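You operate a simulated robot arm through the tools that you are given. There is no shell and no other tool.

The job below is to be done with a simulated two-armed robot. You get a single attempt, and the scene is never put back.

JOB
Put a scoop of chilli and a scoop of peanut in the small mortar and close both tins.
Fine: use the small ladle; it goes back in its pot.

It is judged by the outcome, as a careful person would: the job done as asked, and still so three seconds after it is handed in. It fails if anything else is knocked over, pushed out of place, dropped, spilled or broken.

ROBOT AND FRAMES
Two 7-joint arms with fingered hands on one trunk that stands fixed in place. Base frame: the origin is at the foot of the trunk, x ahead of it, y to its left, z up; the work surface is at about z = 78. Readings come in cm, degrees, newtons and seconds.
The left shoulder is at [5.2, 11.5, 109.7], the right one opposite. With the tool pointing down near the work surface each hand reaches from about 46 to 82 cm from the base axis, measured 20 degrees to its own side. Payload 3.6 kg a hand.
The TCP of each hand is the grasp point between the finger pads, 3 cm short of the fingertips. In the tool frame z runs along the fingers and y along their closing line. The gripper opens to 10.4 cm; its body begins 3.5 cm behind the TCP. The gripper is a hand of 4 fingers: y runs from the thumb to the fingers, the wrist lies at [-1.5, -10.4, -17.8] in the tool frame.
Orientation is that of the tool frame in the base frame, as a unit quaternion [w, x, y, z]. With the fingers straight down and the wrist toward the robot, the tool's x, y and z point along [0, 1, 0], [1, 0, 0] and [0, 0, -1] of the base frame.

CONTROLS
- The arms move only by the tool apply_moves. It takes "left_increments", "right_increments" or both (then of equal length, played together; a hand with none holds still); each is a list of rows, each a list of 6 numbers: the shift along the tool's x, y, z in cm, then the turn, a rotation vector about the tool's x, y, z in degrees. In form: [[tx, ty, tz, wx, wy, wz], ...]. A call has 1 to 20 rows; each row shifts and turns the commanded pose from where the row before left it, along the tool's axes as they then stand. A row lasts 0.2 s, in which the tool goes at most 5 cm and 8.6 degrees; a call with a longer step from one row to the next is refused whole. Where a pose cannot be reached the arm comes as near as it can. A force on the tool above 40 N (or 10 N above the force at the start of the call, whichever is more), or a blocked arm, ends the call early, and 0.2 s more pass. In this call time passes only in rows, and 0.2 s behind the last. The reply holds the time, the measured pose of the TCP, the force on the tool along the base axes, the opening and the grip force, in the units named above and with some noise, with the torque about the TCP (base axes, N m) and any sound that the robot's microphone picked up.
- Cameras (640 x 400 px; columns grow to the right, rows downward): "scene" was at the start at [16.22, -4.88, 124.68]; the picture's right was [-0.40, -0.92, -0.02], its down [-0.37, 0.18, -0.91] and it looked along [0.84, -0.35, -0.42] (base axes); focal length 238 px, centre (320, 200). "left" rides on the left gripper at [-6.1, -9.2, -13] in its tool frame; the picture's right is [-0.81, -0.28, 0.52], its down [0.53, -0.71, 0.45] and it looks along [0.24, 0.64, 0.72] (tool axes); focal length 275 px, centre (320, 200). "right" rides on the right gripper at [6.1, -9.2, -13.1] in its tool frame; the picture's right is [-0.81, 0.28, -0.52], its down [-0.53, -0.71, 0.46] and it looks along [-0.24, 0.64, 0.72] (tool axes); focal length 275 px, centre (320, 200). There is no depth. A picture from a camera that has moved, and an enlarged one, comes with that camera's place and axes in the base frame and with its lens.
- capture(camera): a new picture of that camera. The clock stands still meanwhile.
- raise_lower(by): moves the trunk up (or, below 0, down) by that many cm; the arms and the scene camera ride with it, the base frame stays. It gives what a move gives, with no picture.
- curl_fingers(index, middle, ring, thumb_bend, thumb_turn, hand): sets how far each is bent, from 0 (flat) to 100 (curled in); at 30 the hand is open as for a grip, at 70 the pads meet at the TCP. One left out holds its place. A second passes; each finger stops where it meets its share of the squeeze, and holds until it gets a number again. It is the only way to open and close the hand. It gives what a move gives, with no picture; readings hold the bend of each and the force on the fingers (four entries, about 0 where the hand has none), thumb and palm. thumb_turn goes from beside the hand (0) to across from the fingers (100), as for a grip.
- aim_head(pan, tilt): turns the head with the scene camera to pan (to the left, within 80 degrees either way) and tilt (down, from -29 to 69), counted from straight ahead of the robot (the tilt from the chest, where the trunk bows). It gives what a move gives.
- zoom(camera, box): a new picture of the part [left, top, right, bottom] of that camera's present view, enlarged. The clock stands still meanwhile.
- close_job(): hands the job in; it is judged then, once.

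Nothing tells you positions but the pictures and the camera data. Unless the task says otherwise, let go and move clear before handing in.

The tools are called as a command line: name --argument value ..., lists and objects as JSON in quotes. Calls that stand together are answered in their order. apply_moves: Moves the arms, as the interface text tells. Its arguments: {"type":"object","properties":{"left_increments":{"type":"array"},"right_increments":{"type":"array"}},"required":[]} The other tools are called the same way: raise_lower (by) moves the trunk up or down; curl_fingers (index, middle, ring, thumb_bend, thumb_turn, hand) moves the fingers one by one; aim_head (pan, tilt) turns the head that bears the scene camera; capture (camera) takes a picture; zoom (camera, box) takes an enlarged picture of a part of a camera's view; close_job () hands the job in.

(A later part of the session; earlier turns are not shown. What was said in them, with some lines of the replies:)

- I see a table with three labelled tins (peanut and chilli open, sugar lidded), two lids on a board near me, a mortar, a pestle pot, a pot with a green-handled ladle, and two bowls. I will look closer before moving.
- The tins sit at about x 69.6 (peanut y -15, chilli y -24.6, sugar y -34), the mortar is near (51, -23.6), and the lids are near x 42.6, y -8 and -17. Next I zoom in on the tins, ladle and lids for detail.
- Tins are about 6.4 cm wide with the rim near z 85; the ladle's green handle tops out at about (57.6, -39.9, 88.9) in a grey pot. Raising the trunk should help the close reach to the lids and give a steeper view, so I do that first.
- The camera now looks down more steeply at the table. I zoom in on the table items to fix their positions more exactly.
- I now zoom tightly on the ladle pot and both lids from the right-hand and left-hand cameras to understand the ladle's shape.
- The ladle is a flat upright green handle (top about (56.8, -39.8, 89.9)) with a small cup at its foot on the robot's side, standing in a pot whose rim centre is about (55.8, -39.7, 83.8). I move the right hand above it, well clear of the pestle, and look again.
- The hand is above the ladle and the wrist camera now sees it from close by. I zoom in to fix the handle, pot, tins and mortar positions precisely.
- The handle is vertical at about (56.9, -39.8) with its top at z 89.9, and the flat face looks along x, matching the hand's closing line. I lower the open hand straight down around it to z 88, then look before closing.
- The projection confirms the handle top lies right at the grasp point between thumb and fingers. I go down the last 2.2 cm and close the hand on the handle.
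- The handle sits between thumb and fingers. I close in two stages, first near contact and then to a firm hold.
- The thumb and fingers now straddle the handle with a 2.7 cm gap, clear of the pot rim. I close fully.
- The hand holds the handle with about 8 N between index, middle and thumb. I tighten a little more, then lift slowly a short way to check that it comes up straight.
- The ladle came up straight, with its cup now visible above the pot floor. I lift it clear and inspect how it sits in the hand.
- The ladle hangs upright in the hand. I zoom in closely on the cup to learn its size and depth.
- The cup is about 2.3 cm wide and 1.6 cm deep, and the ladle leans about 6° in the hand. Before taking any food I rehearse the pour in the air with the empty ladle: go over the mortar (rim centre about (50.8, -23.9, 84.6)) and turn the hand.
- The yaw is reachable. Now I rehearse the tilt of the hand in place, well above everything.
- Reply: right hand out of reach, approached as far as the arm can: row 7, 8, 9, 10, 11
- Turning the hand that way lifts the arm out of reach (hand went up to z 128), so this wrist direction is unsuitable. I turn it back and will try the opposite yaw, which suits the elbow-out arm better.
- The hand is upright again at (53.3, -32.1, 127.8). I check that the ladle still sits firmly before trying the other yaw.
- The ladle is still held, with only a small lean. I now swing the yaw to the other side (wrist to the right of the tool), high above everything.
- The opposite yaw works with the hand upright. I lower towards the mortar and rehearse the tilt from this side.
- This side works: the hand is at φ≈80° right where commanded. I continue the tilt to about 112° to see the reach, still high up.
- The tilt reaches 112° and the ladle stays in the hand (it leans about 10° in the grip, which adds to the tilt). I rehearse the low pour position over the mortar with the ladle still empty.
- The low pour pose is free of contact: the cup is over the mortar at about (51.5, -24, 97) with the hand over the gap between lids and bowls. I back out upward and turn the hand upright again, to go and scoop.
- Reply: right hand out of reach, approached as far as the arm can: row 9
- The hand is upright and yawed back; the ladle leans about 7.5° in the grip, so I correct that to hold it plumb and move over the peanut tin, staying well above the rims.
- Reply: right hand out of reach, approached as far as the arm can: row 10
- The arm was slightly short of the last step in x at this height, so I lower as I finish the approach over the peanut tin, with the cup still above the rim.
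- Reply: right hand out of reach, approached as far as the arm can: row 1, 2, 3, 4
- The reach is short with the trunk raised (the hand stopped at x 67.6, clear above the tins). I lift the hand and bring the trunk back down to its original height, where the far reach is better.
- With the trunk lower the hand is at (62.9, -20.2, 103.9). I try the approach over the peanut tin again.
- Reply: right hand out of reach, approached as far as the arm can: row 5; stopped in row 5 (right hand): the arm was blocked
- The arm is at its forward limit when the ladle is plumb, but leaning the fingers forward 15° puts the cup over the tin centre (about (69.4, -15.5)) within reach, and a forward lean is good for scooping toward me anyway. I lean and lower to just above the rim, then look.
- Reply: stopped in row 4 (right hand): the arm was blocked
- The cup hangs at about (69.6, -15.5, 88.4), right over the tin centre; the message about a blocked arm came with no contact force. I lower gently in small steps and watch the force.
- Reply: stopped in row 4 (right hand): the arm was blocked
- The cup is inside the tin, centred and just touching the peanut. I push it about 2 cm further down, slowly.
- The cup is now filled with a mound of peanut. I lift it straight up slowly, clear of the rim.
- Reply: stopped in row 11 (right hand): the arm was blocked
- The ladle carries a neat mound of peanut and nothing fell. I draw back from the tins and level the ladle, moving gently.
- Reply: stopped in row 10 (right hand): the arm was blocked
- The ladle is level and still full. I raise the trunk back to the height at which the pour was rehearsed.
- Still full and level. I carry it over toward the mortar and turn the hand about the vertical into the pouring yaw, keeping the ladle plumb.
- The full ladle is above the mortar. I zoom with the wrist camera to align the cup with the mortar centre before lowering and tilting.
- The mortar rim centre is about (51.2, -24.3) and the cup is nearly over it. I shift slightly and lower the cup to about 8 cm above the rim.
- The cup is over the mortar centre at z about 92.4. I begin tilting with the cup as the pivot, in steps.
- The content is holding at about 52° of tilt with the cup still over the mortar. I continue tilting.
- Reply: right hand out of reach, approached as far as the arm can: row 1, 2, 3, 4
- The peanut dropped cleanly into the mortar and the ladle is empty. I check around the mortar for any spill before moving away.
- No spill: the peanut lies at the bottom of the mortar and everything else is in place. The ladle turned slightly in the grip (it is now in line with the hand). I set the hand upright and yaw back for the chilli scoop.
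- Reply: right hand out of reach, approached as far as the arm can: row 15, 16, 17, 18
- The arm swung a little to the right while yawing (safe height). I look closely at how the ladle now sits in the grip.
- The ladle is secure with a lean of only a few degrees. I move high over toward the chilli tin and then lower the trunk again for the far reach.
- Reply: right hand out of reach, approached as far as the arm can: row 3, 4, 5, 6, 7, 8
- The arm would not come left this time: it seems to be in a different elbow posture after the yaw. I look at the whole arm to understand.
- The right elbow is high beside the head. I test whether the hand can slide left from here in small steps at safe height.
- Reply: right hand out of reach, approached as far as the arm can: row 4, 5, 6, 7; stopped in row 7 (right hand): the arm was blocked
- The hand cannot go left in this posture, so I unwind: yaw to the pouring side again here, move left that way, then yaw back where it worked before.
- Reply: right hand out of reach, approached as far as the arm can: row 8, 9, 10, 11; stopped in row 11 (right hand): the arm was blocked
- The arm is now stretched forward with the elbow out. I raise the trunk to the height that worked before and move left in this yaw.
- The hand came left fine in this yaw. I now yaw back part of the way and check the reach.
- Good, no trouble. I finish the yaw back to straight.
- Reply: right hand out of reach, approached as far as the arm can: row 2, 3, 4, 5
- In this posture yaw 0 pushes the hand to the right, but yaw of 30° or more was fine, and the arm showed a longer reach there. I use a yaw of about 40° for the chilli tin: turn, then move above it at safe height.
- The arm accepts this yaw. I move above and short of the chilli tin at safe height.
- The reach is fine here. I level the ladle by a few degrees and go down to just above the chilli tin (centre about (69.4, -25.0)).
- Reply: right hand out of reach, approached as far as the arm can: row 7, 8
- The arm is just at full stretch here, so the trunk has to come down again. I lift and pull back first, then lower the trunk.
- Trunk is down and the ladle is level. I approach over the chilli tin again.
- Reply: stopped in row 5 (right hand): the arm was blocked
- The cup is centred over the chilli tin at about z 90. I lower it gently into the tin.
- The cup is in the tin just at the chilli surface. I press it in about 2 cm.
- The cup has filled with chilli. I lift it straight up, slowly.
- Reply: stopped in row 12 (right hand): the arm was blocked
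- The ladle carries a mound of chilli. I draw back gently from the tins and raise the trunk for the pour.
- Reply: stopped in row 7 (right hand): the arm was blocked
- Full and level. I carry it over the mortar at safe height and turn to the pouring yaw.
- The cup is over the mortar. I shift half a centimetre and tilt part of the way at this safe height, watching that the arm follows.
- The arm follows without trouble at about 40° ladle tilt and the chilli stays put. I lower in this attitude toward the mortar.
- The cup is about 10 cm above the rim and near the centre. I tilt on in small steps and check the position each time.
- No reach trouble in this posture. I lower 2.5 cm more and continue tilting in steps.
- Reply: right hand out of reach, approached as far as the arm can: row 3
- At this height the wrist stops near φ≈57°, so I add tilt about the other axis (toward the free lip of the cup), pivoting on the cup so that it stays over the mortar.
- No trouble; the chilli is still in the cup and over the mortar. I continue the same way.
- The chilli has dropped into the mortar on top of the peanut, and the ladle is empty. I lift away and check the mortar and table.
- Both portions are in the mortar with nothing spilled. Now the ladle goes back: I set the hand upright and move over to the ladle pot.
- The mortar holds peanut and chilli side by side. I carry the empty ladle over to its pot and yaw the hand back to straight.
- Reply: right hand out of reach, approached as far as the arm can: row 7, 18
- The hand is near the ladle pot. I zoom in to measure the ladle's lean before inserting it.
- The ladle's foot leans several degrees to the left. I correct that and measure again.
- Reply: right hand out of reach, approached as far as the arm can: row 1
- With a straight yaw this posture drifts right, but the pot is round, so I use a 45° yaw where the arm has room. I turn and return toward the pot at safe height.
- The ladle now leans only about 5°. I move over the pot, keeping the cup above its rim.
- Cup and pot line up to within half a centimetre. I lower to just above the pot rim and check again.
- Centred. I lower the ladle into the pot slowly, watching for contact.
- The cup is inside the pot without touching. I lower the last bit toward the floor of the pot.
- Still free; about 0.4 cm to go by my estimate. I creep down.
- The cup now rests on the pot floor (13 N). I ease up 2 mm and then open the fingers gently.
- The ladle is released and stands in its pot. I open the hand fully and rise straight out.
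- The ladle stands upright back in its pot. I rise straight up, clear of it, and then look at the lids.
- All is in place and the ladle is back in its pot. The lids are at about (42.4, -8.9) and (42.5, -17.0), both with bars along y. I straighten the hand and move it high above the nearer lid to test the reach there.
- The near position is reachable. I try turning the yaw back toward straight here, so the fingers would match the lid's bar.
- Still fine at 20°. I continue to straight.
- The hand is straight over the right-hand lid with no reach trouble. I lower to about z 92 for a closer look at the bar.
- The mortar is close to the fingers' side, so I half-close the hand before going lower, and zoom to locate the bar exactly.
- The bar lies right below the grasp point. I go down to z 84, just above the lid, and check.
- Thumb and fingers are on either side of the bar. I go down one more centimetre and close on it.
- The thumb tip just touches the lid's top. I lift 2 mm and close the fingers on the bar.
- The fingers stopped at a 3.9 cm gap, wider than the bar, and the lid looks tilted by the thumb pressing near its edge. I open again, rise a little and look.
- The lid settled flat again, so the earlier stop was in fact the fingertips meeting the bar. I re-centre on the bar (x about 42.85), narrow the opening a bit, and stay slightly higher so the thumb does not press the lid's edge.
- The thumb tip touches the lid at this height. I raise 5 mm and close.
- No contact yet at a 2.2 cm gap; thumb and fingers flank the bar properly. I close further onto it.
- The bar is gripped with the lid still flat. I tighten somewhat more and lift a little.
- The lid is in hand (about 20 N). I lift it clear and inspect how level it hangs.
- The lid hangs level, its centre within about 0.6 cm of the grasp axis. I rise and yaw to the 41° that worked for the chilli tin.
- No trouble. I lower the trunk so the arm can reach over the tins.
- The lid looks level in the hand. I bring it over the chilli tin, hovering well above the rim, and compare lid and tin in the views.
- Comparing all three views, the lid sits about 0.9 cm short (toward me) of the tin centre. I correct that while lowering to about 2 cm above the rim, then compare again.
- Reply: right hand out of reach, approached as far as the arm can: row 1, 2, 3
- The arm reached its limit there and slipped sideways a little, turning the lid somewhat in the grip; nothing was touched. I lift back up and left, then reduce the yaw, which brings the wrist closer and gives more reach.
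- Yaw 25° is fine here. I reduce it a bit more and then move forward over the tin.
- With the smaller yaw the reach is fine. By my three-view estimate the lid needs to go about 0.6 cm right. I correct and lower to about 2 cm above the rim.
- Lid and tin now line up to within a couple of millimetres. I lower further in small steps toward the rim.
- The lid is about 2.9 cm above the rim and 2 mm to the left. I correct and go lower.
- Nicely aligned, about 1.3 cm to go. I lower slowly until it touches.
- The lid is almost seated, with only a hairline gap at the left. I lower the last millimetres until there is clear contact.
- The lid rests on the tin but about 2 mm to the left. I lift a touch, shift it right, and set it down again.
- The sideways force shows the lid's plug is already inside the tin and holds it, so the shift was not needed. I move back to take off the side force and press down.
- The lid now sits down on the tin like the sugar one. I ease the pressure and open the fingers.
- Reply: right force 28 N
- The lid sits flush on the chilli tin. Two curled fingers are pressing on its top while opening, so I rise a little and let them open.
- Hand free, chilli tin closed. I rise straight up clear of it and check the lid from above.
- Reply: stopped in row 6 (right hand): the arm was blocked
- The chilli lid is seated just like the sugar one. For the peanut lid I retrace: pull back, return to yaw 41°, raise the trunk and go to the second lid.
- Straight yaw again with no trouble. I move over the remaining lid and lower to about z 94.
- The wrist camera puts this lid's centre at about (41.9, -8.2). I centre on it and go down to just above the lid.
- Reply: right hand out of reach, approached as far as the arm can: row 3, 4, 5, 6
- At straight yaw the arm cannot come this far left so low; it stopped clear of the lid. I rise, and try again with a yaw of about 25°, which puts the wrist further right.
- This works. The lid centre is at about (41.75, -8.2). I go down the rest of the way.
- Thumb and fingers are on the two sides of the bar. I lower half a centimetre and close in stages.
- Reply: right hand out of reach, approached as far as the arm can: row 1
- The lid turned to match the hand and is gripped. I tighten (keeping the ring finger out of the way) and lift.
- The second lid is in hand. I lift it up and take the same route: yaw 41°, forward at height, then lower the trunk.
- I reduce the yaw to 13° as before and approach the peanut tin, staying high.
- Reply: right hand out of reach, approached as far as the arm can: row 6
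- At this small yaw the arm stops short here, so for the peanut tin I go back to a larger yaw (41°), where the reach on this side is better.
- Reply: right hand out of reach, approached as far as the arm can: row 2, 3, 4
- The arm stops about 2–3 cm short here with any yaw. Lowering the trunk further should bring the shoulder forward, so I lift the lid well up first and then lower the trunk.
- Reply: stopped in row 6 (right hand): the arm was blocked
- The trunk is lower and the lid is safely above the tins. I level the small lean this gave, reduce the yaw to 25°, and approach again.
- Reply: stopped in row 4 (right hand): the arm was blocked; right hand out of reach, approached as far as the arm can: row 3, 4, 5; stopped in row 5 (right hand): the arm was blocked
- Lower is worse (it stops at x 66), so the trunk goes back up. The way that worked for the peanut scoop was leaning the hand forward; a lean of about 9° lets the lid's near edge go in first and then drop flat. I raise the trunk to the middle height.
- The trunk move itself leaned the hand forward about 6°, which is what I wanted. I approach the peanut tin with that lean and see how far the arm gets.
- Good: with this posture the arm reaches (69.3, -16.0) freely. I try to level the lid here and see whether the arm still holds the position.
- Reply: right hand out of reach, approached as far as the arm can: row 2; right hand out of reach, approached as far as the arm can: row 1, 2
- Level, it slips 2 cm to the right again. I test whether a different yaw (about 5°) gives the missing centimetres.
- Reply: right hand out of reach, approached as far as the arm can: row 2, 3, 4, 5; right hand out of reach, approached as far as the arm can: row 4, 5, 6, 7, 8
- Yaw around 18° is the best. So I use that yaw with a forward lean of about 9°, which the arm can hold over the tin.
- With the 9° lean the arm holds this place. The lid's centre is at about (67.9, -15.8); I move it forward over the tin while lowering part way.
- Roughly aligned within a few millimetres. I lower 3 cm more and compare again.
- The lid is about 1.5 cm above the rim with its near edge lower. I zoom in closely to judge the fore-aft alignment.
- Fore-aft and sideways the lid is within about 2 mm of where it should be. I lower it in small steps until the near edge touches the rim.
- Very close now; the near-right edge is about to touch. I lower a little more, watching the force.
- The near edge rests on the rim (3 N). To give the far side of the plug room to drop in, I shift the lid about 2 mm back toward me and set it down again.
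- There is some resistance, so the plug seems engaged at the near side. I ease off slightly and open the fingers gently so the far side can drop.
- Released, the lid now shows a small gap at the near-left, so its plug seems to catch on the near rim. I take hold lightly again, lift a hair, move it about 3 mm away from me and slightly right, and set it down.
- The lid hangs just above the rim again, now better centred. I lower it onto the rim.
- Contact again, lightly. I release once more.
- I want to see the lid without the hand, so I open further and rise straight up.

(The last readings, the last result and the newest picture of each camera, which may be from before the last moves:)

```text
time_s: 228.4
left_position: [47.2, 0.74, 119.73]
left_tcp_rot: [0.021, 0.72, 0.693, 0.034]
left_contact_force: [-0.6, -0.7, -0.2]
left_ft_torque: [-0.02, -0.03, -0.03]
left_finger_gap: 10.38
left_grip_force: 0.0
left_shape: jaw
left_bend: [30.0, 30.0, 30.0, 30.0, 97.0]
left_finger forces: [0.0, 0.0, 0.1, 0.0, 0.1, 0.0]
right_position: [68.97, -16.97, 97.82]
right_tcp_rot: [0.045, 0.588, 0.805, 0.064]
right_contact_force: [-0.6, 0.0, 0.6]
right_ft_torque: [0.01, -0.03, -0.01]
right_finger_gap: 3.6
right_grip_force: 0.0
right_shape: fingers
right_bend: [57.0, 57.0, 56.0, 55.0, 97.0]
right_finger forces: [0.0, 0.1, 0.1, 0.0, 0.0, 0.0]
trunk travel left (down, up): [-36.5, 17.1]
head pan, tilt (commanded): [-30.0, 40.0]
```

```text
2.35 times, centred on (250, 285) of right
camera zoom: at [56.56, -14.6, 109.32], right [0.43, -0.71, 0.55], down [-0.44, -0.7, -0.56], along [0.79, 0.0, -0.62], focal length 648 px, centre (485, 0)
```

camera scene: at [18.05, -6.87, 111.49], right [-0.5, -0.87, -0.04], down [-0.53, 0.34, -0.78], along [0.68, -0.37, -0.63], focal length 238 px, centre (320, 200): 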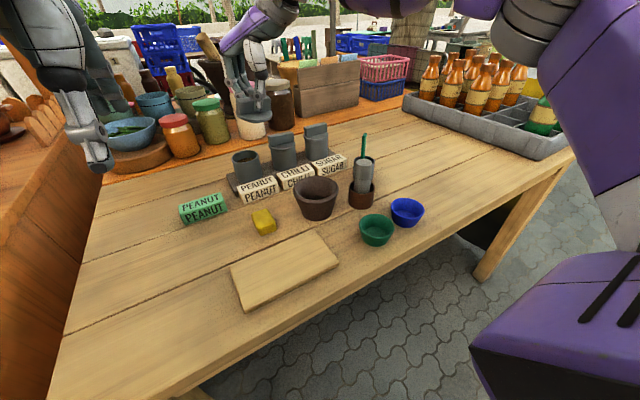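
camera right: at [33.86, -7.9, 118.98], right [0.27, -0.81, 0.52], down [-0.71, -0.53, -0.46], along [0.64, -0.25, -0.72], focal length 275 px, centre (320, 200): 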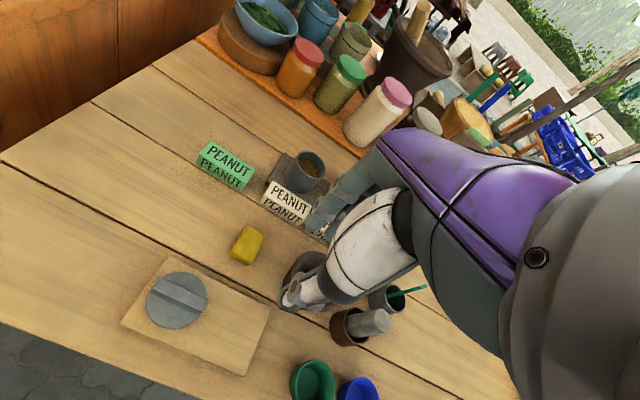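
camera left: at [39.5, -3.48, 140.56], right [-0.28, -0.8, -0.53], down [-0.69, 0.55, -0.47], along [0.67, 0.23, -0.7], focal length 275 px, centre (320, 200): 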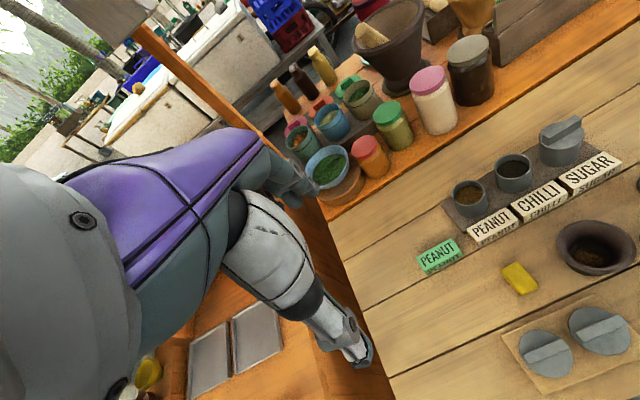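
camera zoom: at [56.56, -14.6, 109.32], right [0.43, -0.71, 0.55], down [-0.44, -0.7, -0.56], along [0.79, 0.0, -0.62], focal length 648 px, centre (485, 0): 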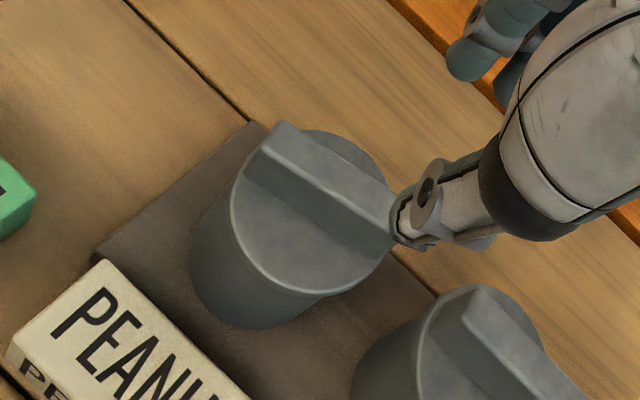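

With the hand off, the lid appears to have dropped flush onto the peanut tin. I zoom in to verify it is level and seated like the others.

zoom --camera "scene" --box '[248, 170, 308, 215]'

zoom --camera "left" --box '[440, 140, 510, 210]'

zoom --camera "right" --box '[190, 240, 340, 370]'

```text
8.89 times, centred on (278, 192) of scene
camera zoom: at [15.98, -5.33, 126.13], right [-0.5, -0.87, -0.01], down [-0.55, 0.33, -0.77], along [0.67, -0.38, -0.64], focal length 2119 px, centre (693, 267)
```

zoom: 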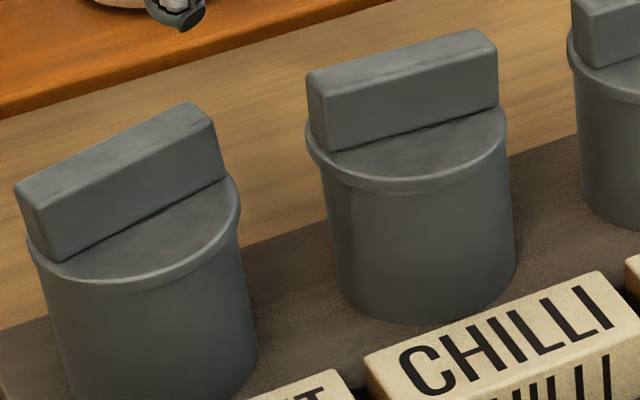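

```text
5.71 times, centred on (475, 175) of left
camera zoom: at [36.94, -5.01, 131.99], right [-0.27, -0.79, -0.55], down [-0.65, 0.57, -0.5], along [0.71, 0.23, -0.67], focal length 1573 px, centre (-566, 343)
```

zoom: 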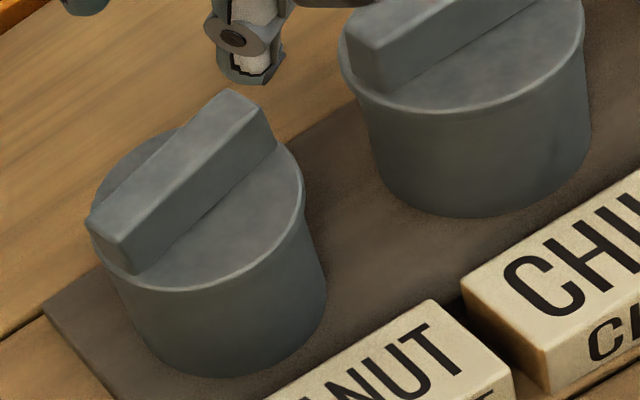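

```text
3.08 times, centred on (265, 305) of right
camera zoom: at [56.56, -14.6, 109.32], right [0.43, -0.71, 0.55], down [-0.44, -0.7, -0.56], along [0.79, 0.0, -0.62], focal length 847 px, centre (489, -123)
```

zoom: 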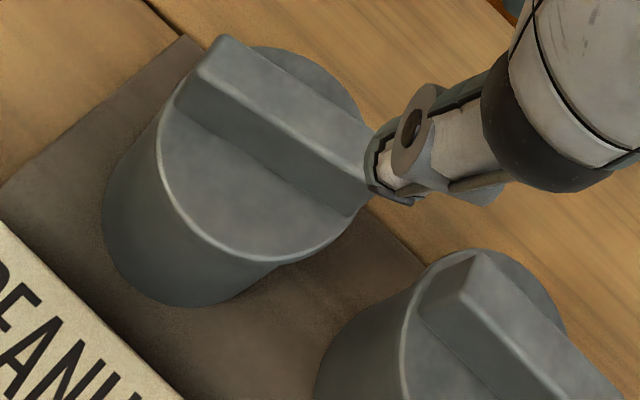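

All three lids look alike and flush. I move the hand up and away and check the lids from another angle with the wrist camera.

apply_moves --right_increments '[[0, 0.2, -1.5, 0, 0, 0], [0.25, -0.5, -1.8, 0, 0, 0], [0.25, -0.6, -1.8, 0, 0, 0], [0.25, -0.6, -1.8, 0, 0, 0], [0.25, -0.6, -1.8, 0, 0, 0], [0.25, -0.6, -1.8, 0, 0, 0]]'

capture --camera "scene"

zoom --camera "right" --box '[140, 180, 400, 400]'

zoom --camera "left" --box '[400, 60, 640, 280]'

```text
time_s: 229.8
left_position: [47.19, 0.82, 119.77]
left_tcp_rot: [0.021, 0.72, 0.692, 0.034]
left_contact_force: [-0.4, -0.6, -0.7]
left_ft_torque: [0.03, 0.01, 0.02]
left_finger_gap: 10.39
left_grip_force: 0.1
left_shape: jaw
left_bend: [30.0, 30.0, 30.0, 30.0, 97.0]
left_finger forces: [0.0, 0.0, 0.0, 0.0, 0.0, 0.0]
right_position: [64.49, -17.11, 107.59]
right_tcp_rot: [0.046, 0.588, 0.805, 0.063]
right_contact_force: [0.0, -0.5, -0.3]
right_ft_torque: [0.0, 0.0, -0.02]
right_finger_gap: 3.58
right_grip_force: 0.0
right_shape: fingers
right_bend: [57.0, 57.0, 56.0, 55.0, 97.0]
right_finger forces: [0.0, 0.1, 0.0, 0.1, 0.0, 0.0]
trunk travel left (down, up): [-36.5, 17.1]
head pan, tilt (commanded): [-30.0, 40.0]
```

```text
taken
camera scene: at [15.99, -5.34, 126.13], right [-0.5, -0.87, -0.01], down [-0.55, 0.33, -0.77], along [0.67, -0.38, -0.64], focal length 238 px, centre (320, 200)
```

scene: 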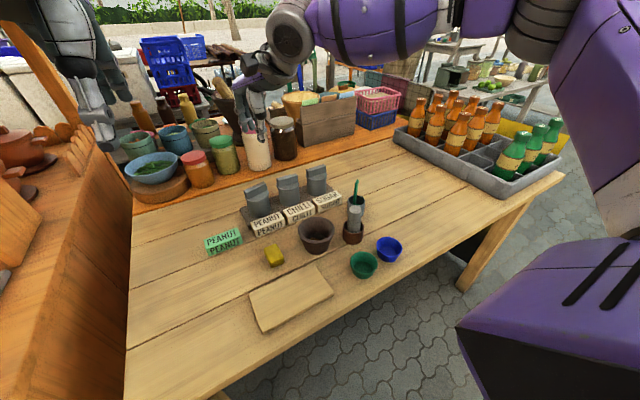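

```text
1.82 times, centred on (270, 290) of right
camera zoom: at [52.07, -14.71, 119.22], right [0.43, -0.71, 0.55], down [-0.44, -0.7, -0.56], along [0.79, 0.0, -0.62], focal length 500 px, centre (411, 36)
```

zoom: 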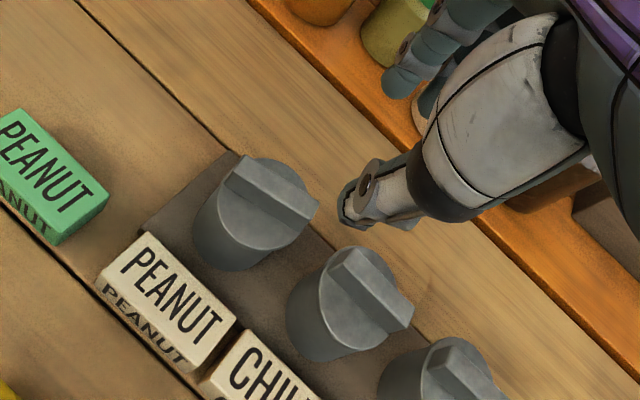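

```text
1.82 times, centred on (520, 170) of left
camera zoom: at [36.95, -5.02, 131.99], right [-0.27, -0.79, -0.55], down [-0.65, 0.57, -0.5], along [0.71, 0.23, -0.67], focal length 500 px, centre (-44, 254)
```

zoom: 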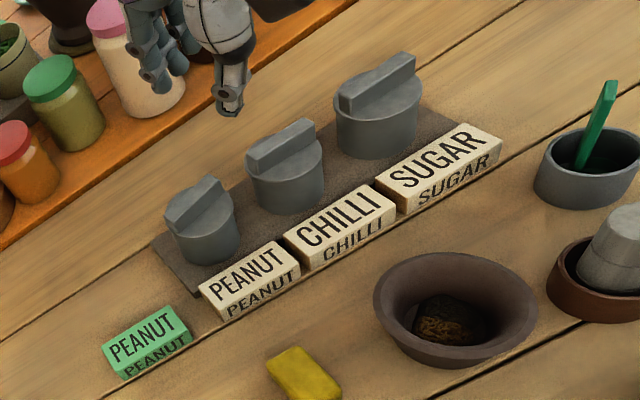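

Everything looks right. As a last check of the seating I zoom on all three tins in one picture to compare heights.

zoom --camera "scene" --box '[240, 160, 335, 230]'

zoom --camera "left" --box '[440, 70, 600, 220]'

zoom --camera "scene" --box '[280, 170, 410, 290]'

```text
5.71 times, centred on (288, 195) of scene
camera zoom: at [15.99, -5.34, 126.13], right [-0.5, -0.87, -0.01], down [-0.55, 0.33, -0.77], along [0.67, -0.38, -0.64], focal length 1362 px, centre (506, 229)
```

zoom: 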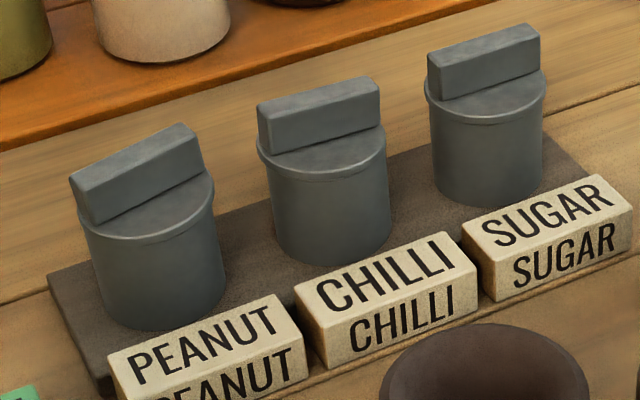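

```text
2.67 times, centred on (520, 145) of left
camera zoom: at [36.95, -5.02, 131.99], right [-0.27, -0.79, -0.55], down [-0.65, 0.57, -0.5], along [0.71, 0.23, -0.67], focal length 734 px, centre (-213, 347)
```

zoom: 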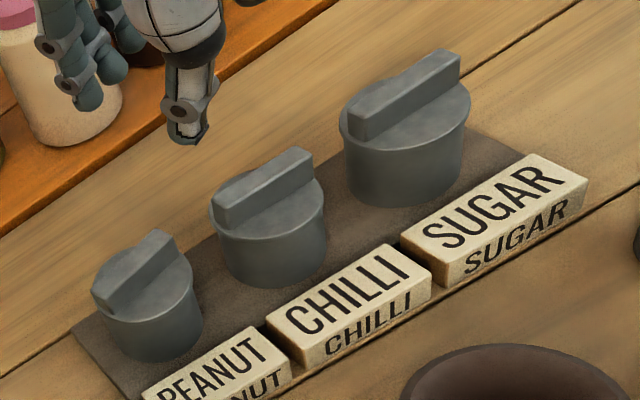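

```text
3.33 times, centred on (345, 230) of scene
camera zoom: at [15.99, -5.34, 126.13], right [-0.5, -0.87, -0.01], down [-0.55, 0.33, -0.77], along [0.67, -0.38, -0.64], focal length 795 px, centre (237, 100)
```

zoom: 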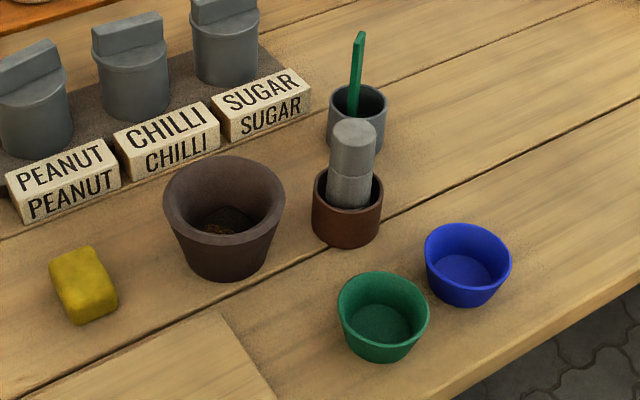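

All three lids sit at the same height, the mortar holds both scoops, the ladle stands in its pot, and nothing else has moved. I draw the right hand up and clear.

apply_moves --right_increments '[[-0.3, -0.8, -1.2, 0, 0, 0], [-0.6, -1.5, -1.4, 0, 0, 0], [-0.6, -1.5, -1.4, 0, 0, 0], [-0.6, -1.5, -1.4, 0, 0, 0], [-0.6, -1.5, -1.4, 0, 0, 0], [-0.6, -1.5, -1.4, 0, 0, 0]]'

capture --camera "scene"

zoom --camera "left" --box '[400, 60, 640, 320]'

```text
time_s: 231.2
left_position: [47.29, 0.87, 119.65]
left_tcp_rot: [0.021, 0.72, 0.693, 0.033]
left_contact_force: [-0.3, 0.3, 0.3]
left_ft_torque: [-0.02, -0.02, 0.0]
left_finger_gap: 10.38
left_grip_force: 0.1
left_shape: jaw
left_bend: [30.0, 30.0, 30.0, 30.0, 97.0]
left_finger forces: [0.0, 0.0, 0.0, 0.0, 0.0, 0.0]
right_position: [56.42, -23.09, 114.48]
right_tcp_rot: [0.045, 0.588, 0.805, 0.064]
right_contact_force: [-0.9, -1.2, 0.5]
right_ft_torque: [-0.02, 0.02, -0.01]
right_finger_gap: 3.59
right_grip_force: 0.1
right_shape: fingers
right_bend: [57.0, 57.0, 56.0, 55.0, 97.0]
right_finger forces: [0.1, 0.0, 0.1, 0.0, 0.0, 0.1]
trunk travel left (down, up): [-36.5, 17.1]
head pan, tilt (commanded): [-30.0, 40.0]
```

```text
taken
camera scene: at [15.99, -5.34, 126.12], right [-0.5, -0.87, -0.01], down [-0.55, 0.33, -0.77], along [0.67, -0.38, -0.64], focal length 238 px, centre (320, 200)
```

scene: 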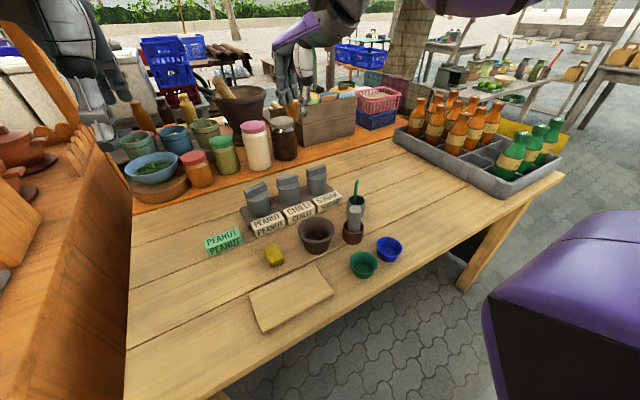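

```text
1.54 times, centred on (520, 190) of left
camera zoom: at [36.96, -5.03, 131.99], right [-0.27, -0.79, -0.55], down [-0.65, 0.57, -0.5], along [0.71, 0.23, -0.67], focal length 424 px, centre (12, 215)
```

zoom: 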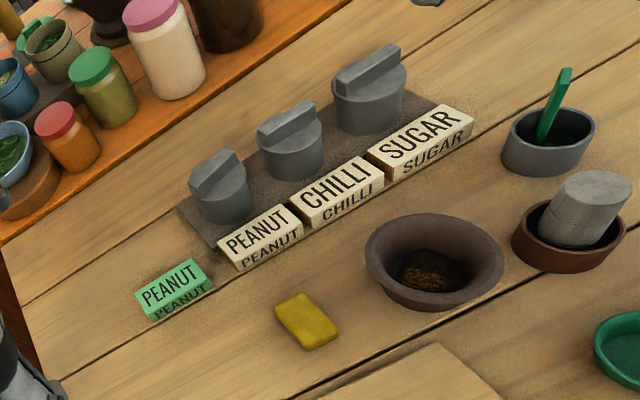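

The mortar holds one scoop of peanut and one of chilli, and both tins are closed. The ladle is back in its pot, nothing else was moved or spilled, and both hands are clear. I hand the job in.

close_job

```text
The job is handed in.
```

The job is done and handed in. I have not been shown the judge's result; the last pictures show this:

- **Mortar:** one scoop of peanut and one of chilli are in the small mortar, with no spill visible around it.
- **Tins:** the peanut and chilli lids are on. From the side I could see, they sit flush and at the same height as the sugar lid. I could not see the far side of the peanut lid.
- **Ladle:** the small ladle is back in its pot, standing upright.
- **Everything else:** nothing else on the table looked moved. Both hands are empty and clear.

The peanut lid was the hardest part. The arm could not quite hold it level over that tin, so I set it in at a slight lean. It dropped into place when I let go, and I did not press it down afterwards as I did with the chilli lid.
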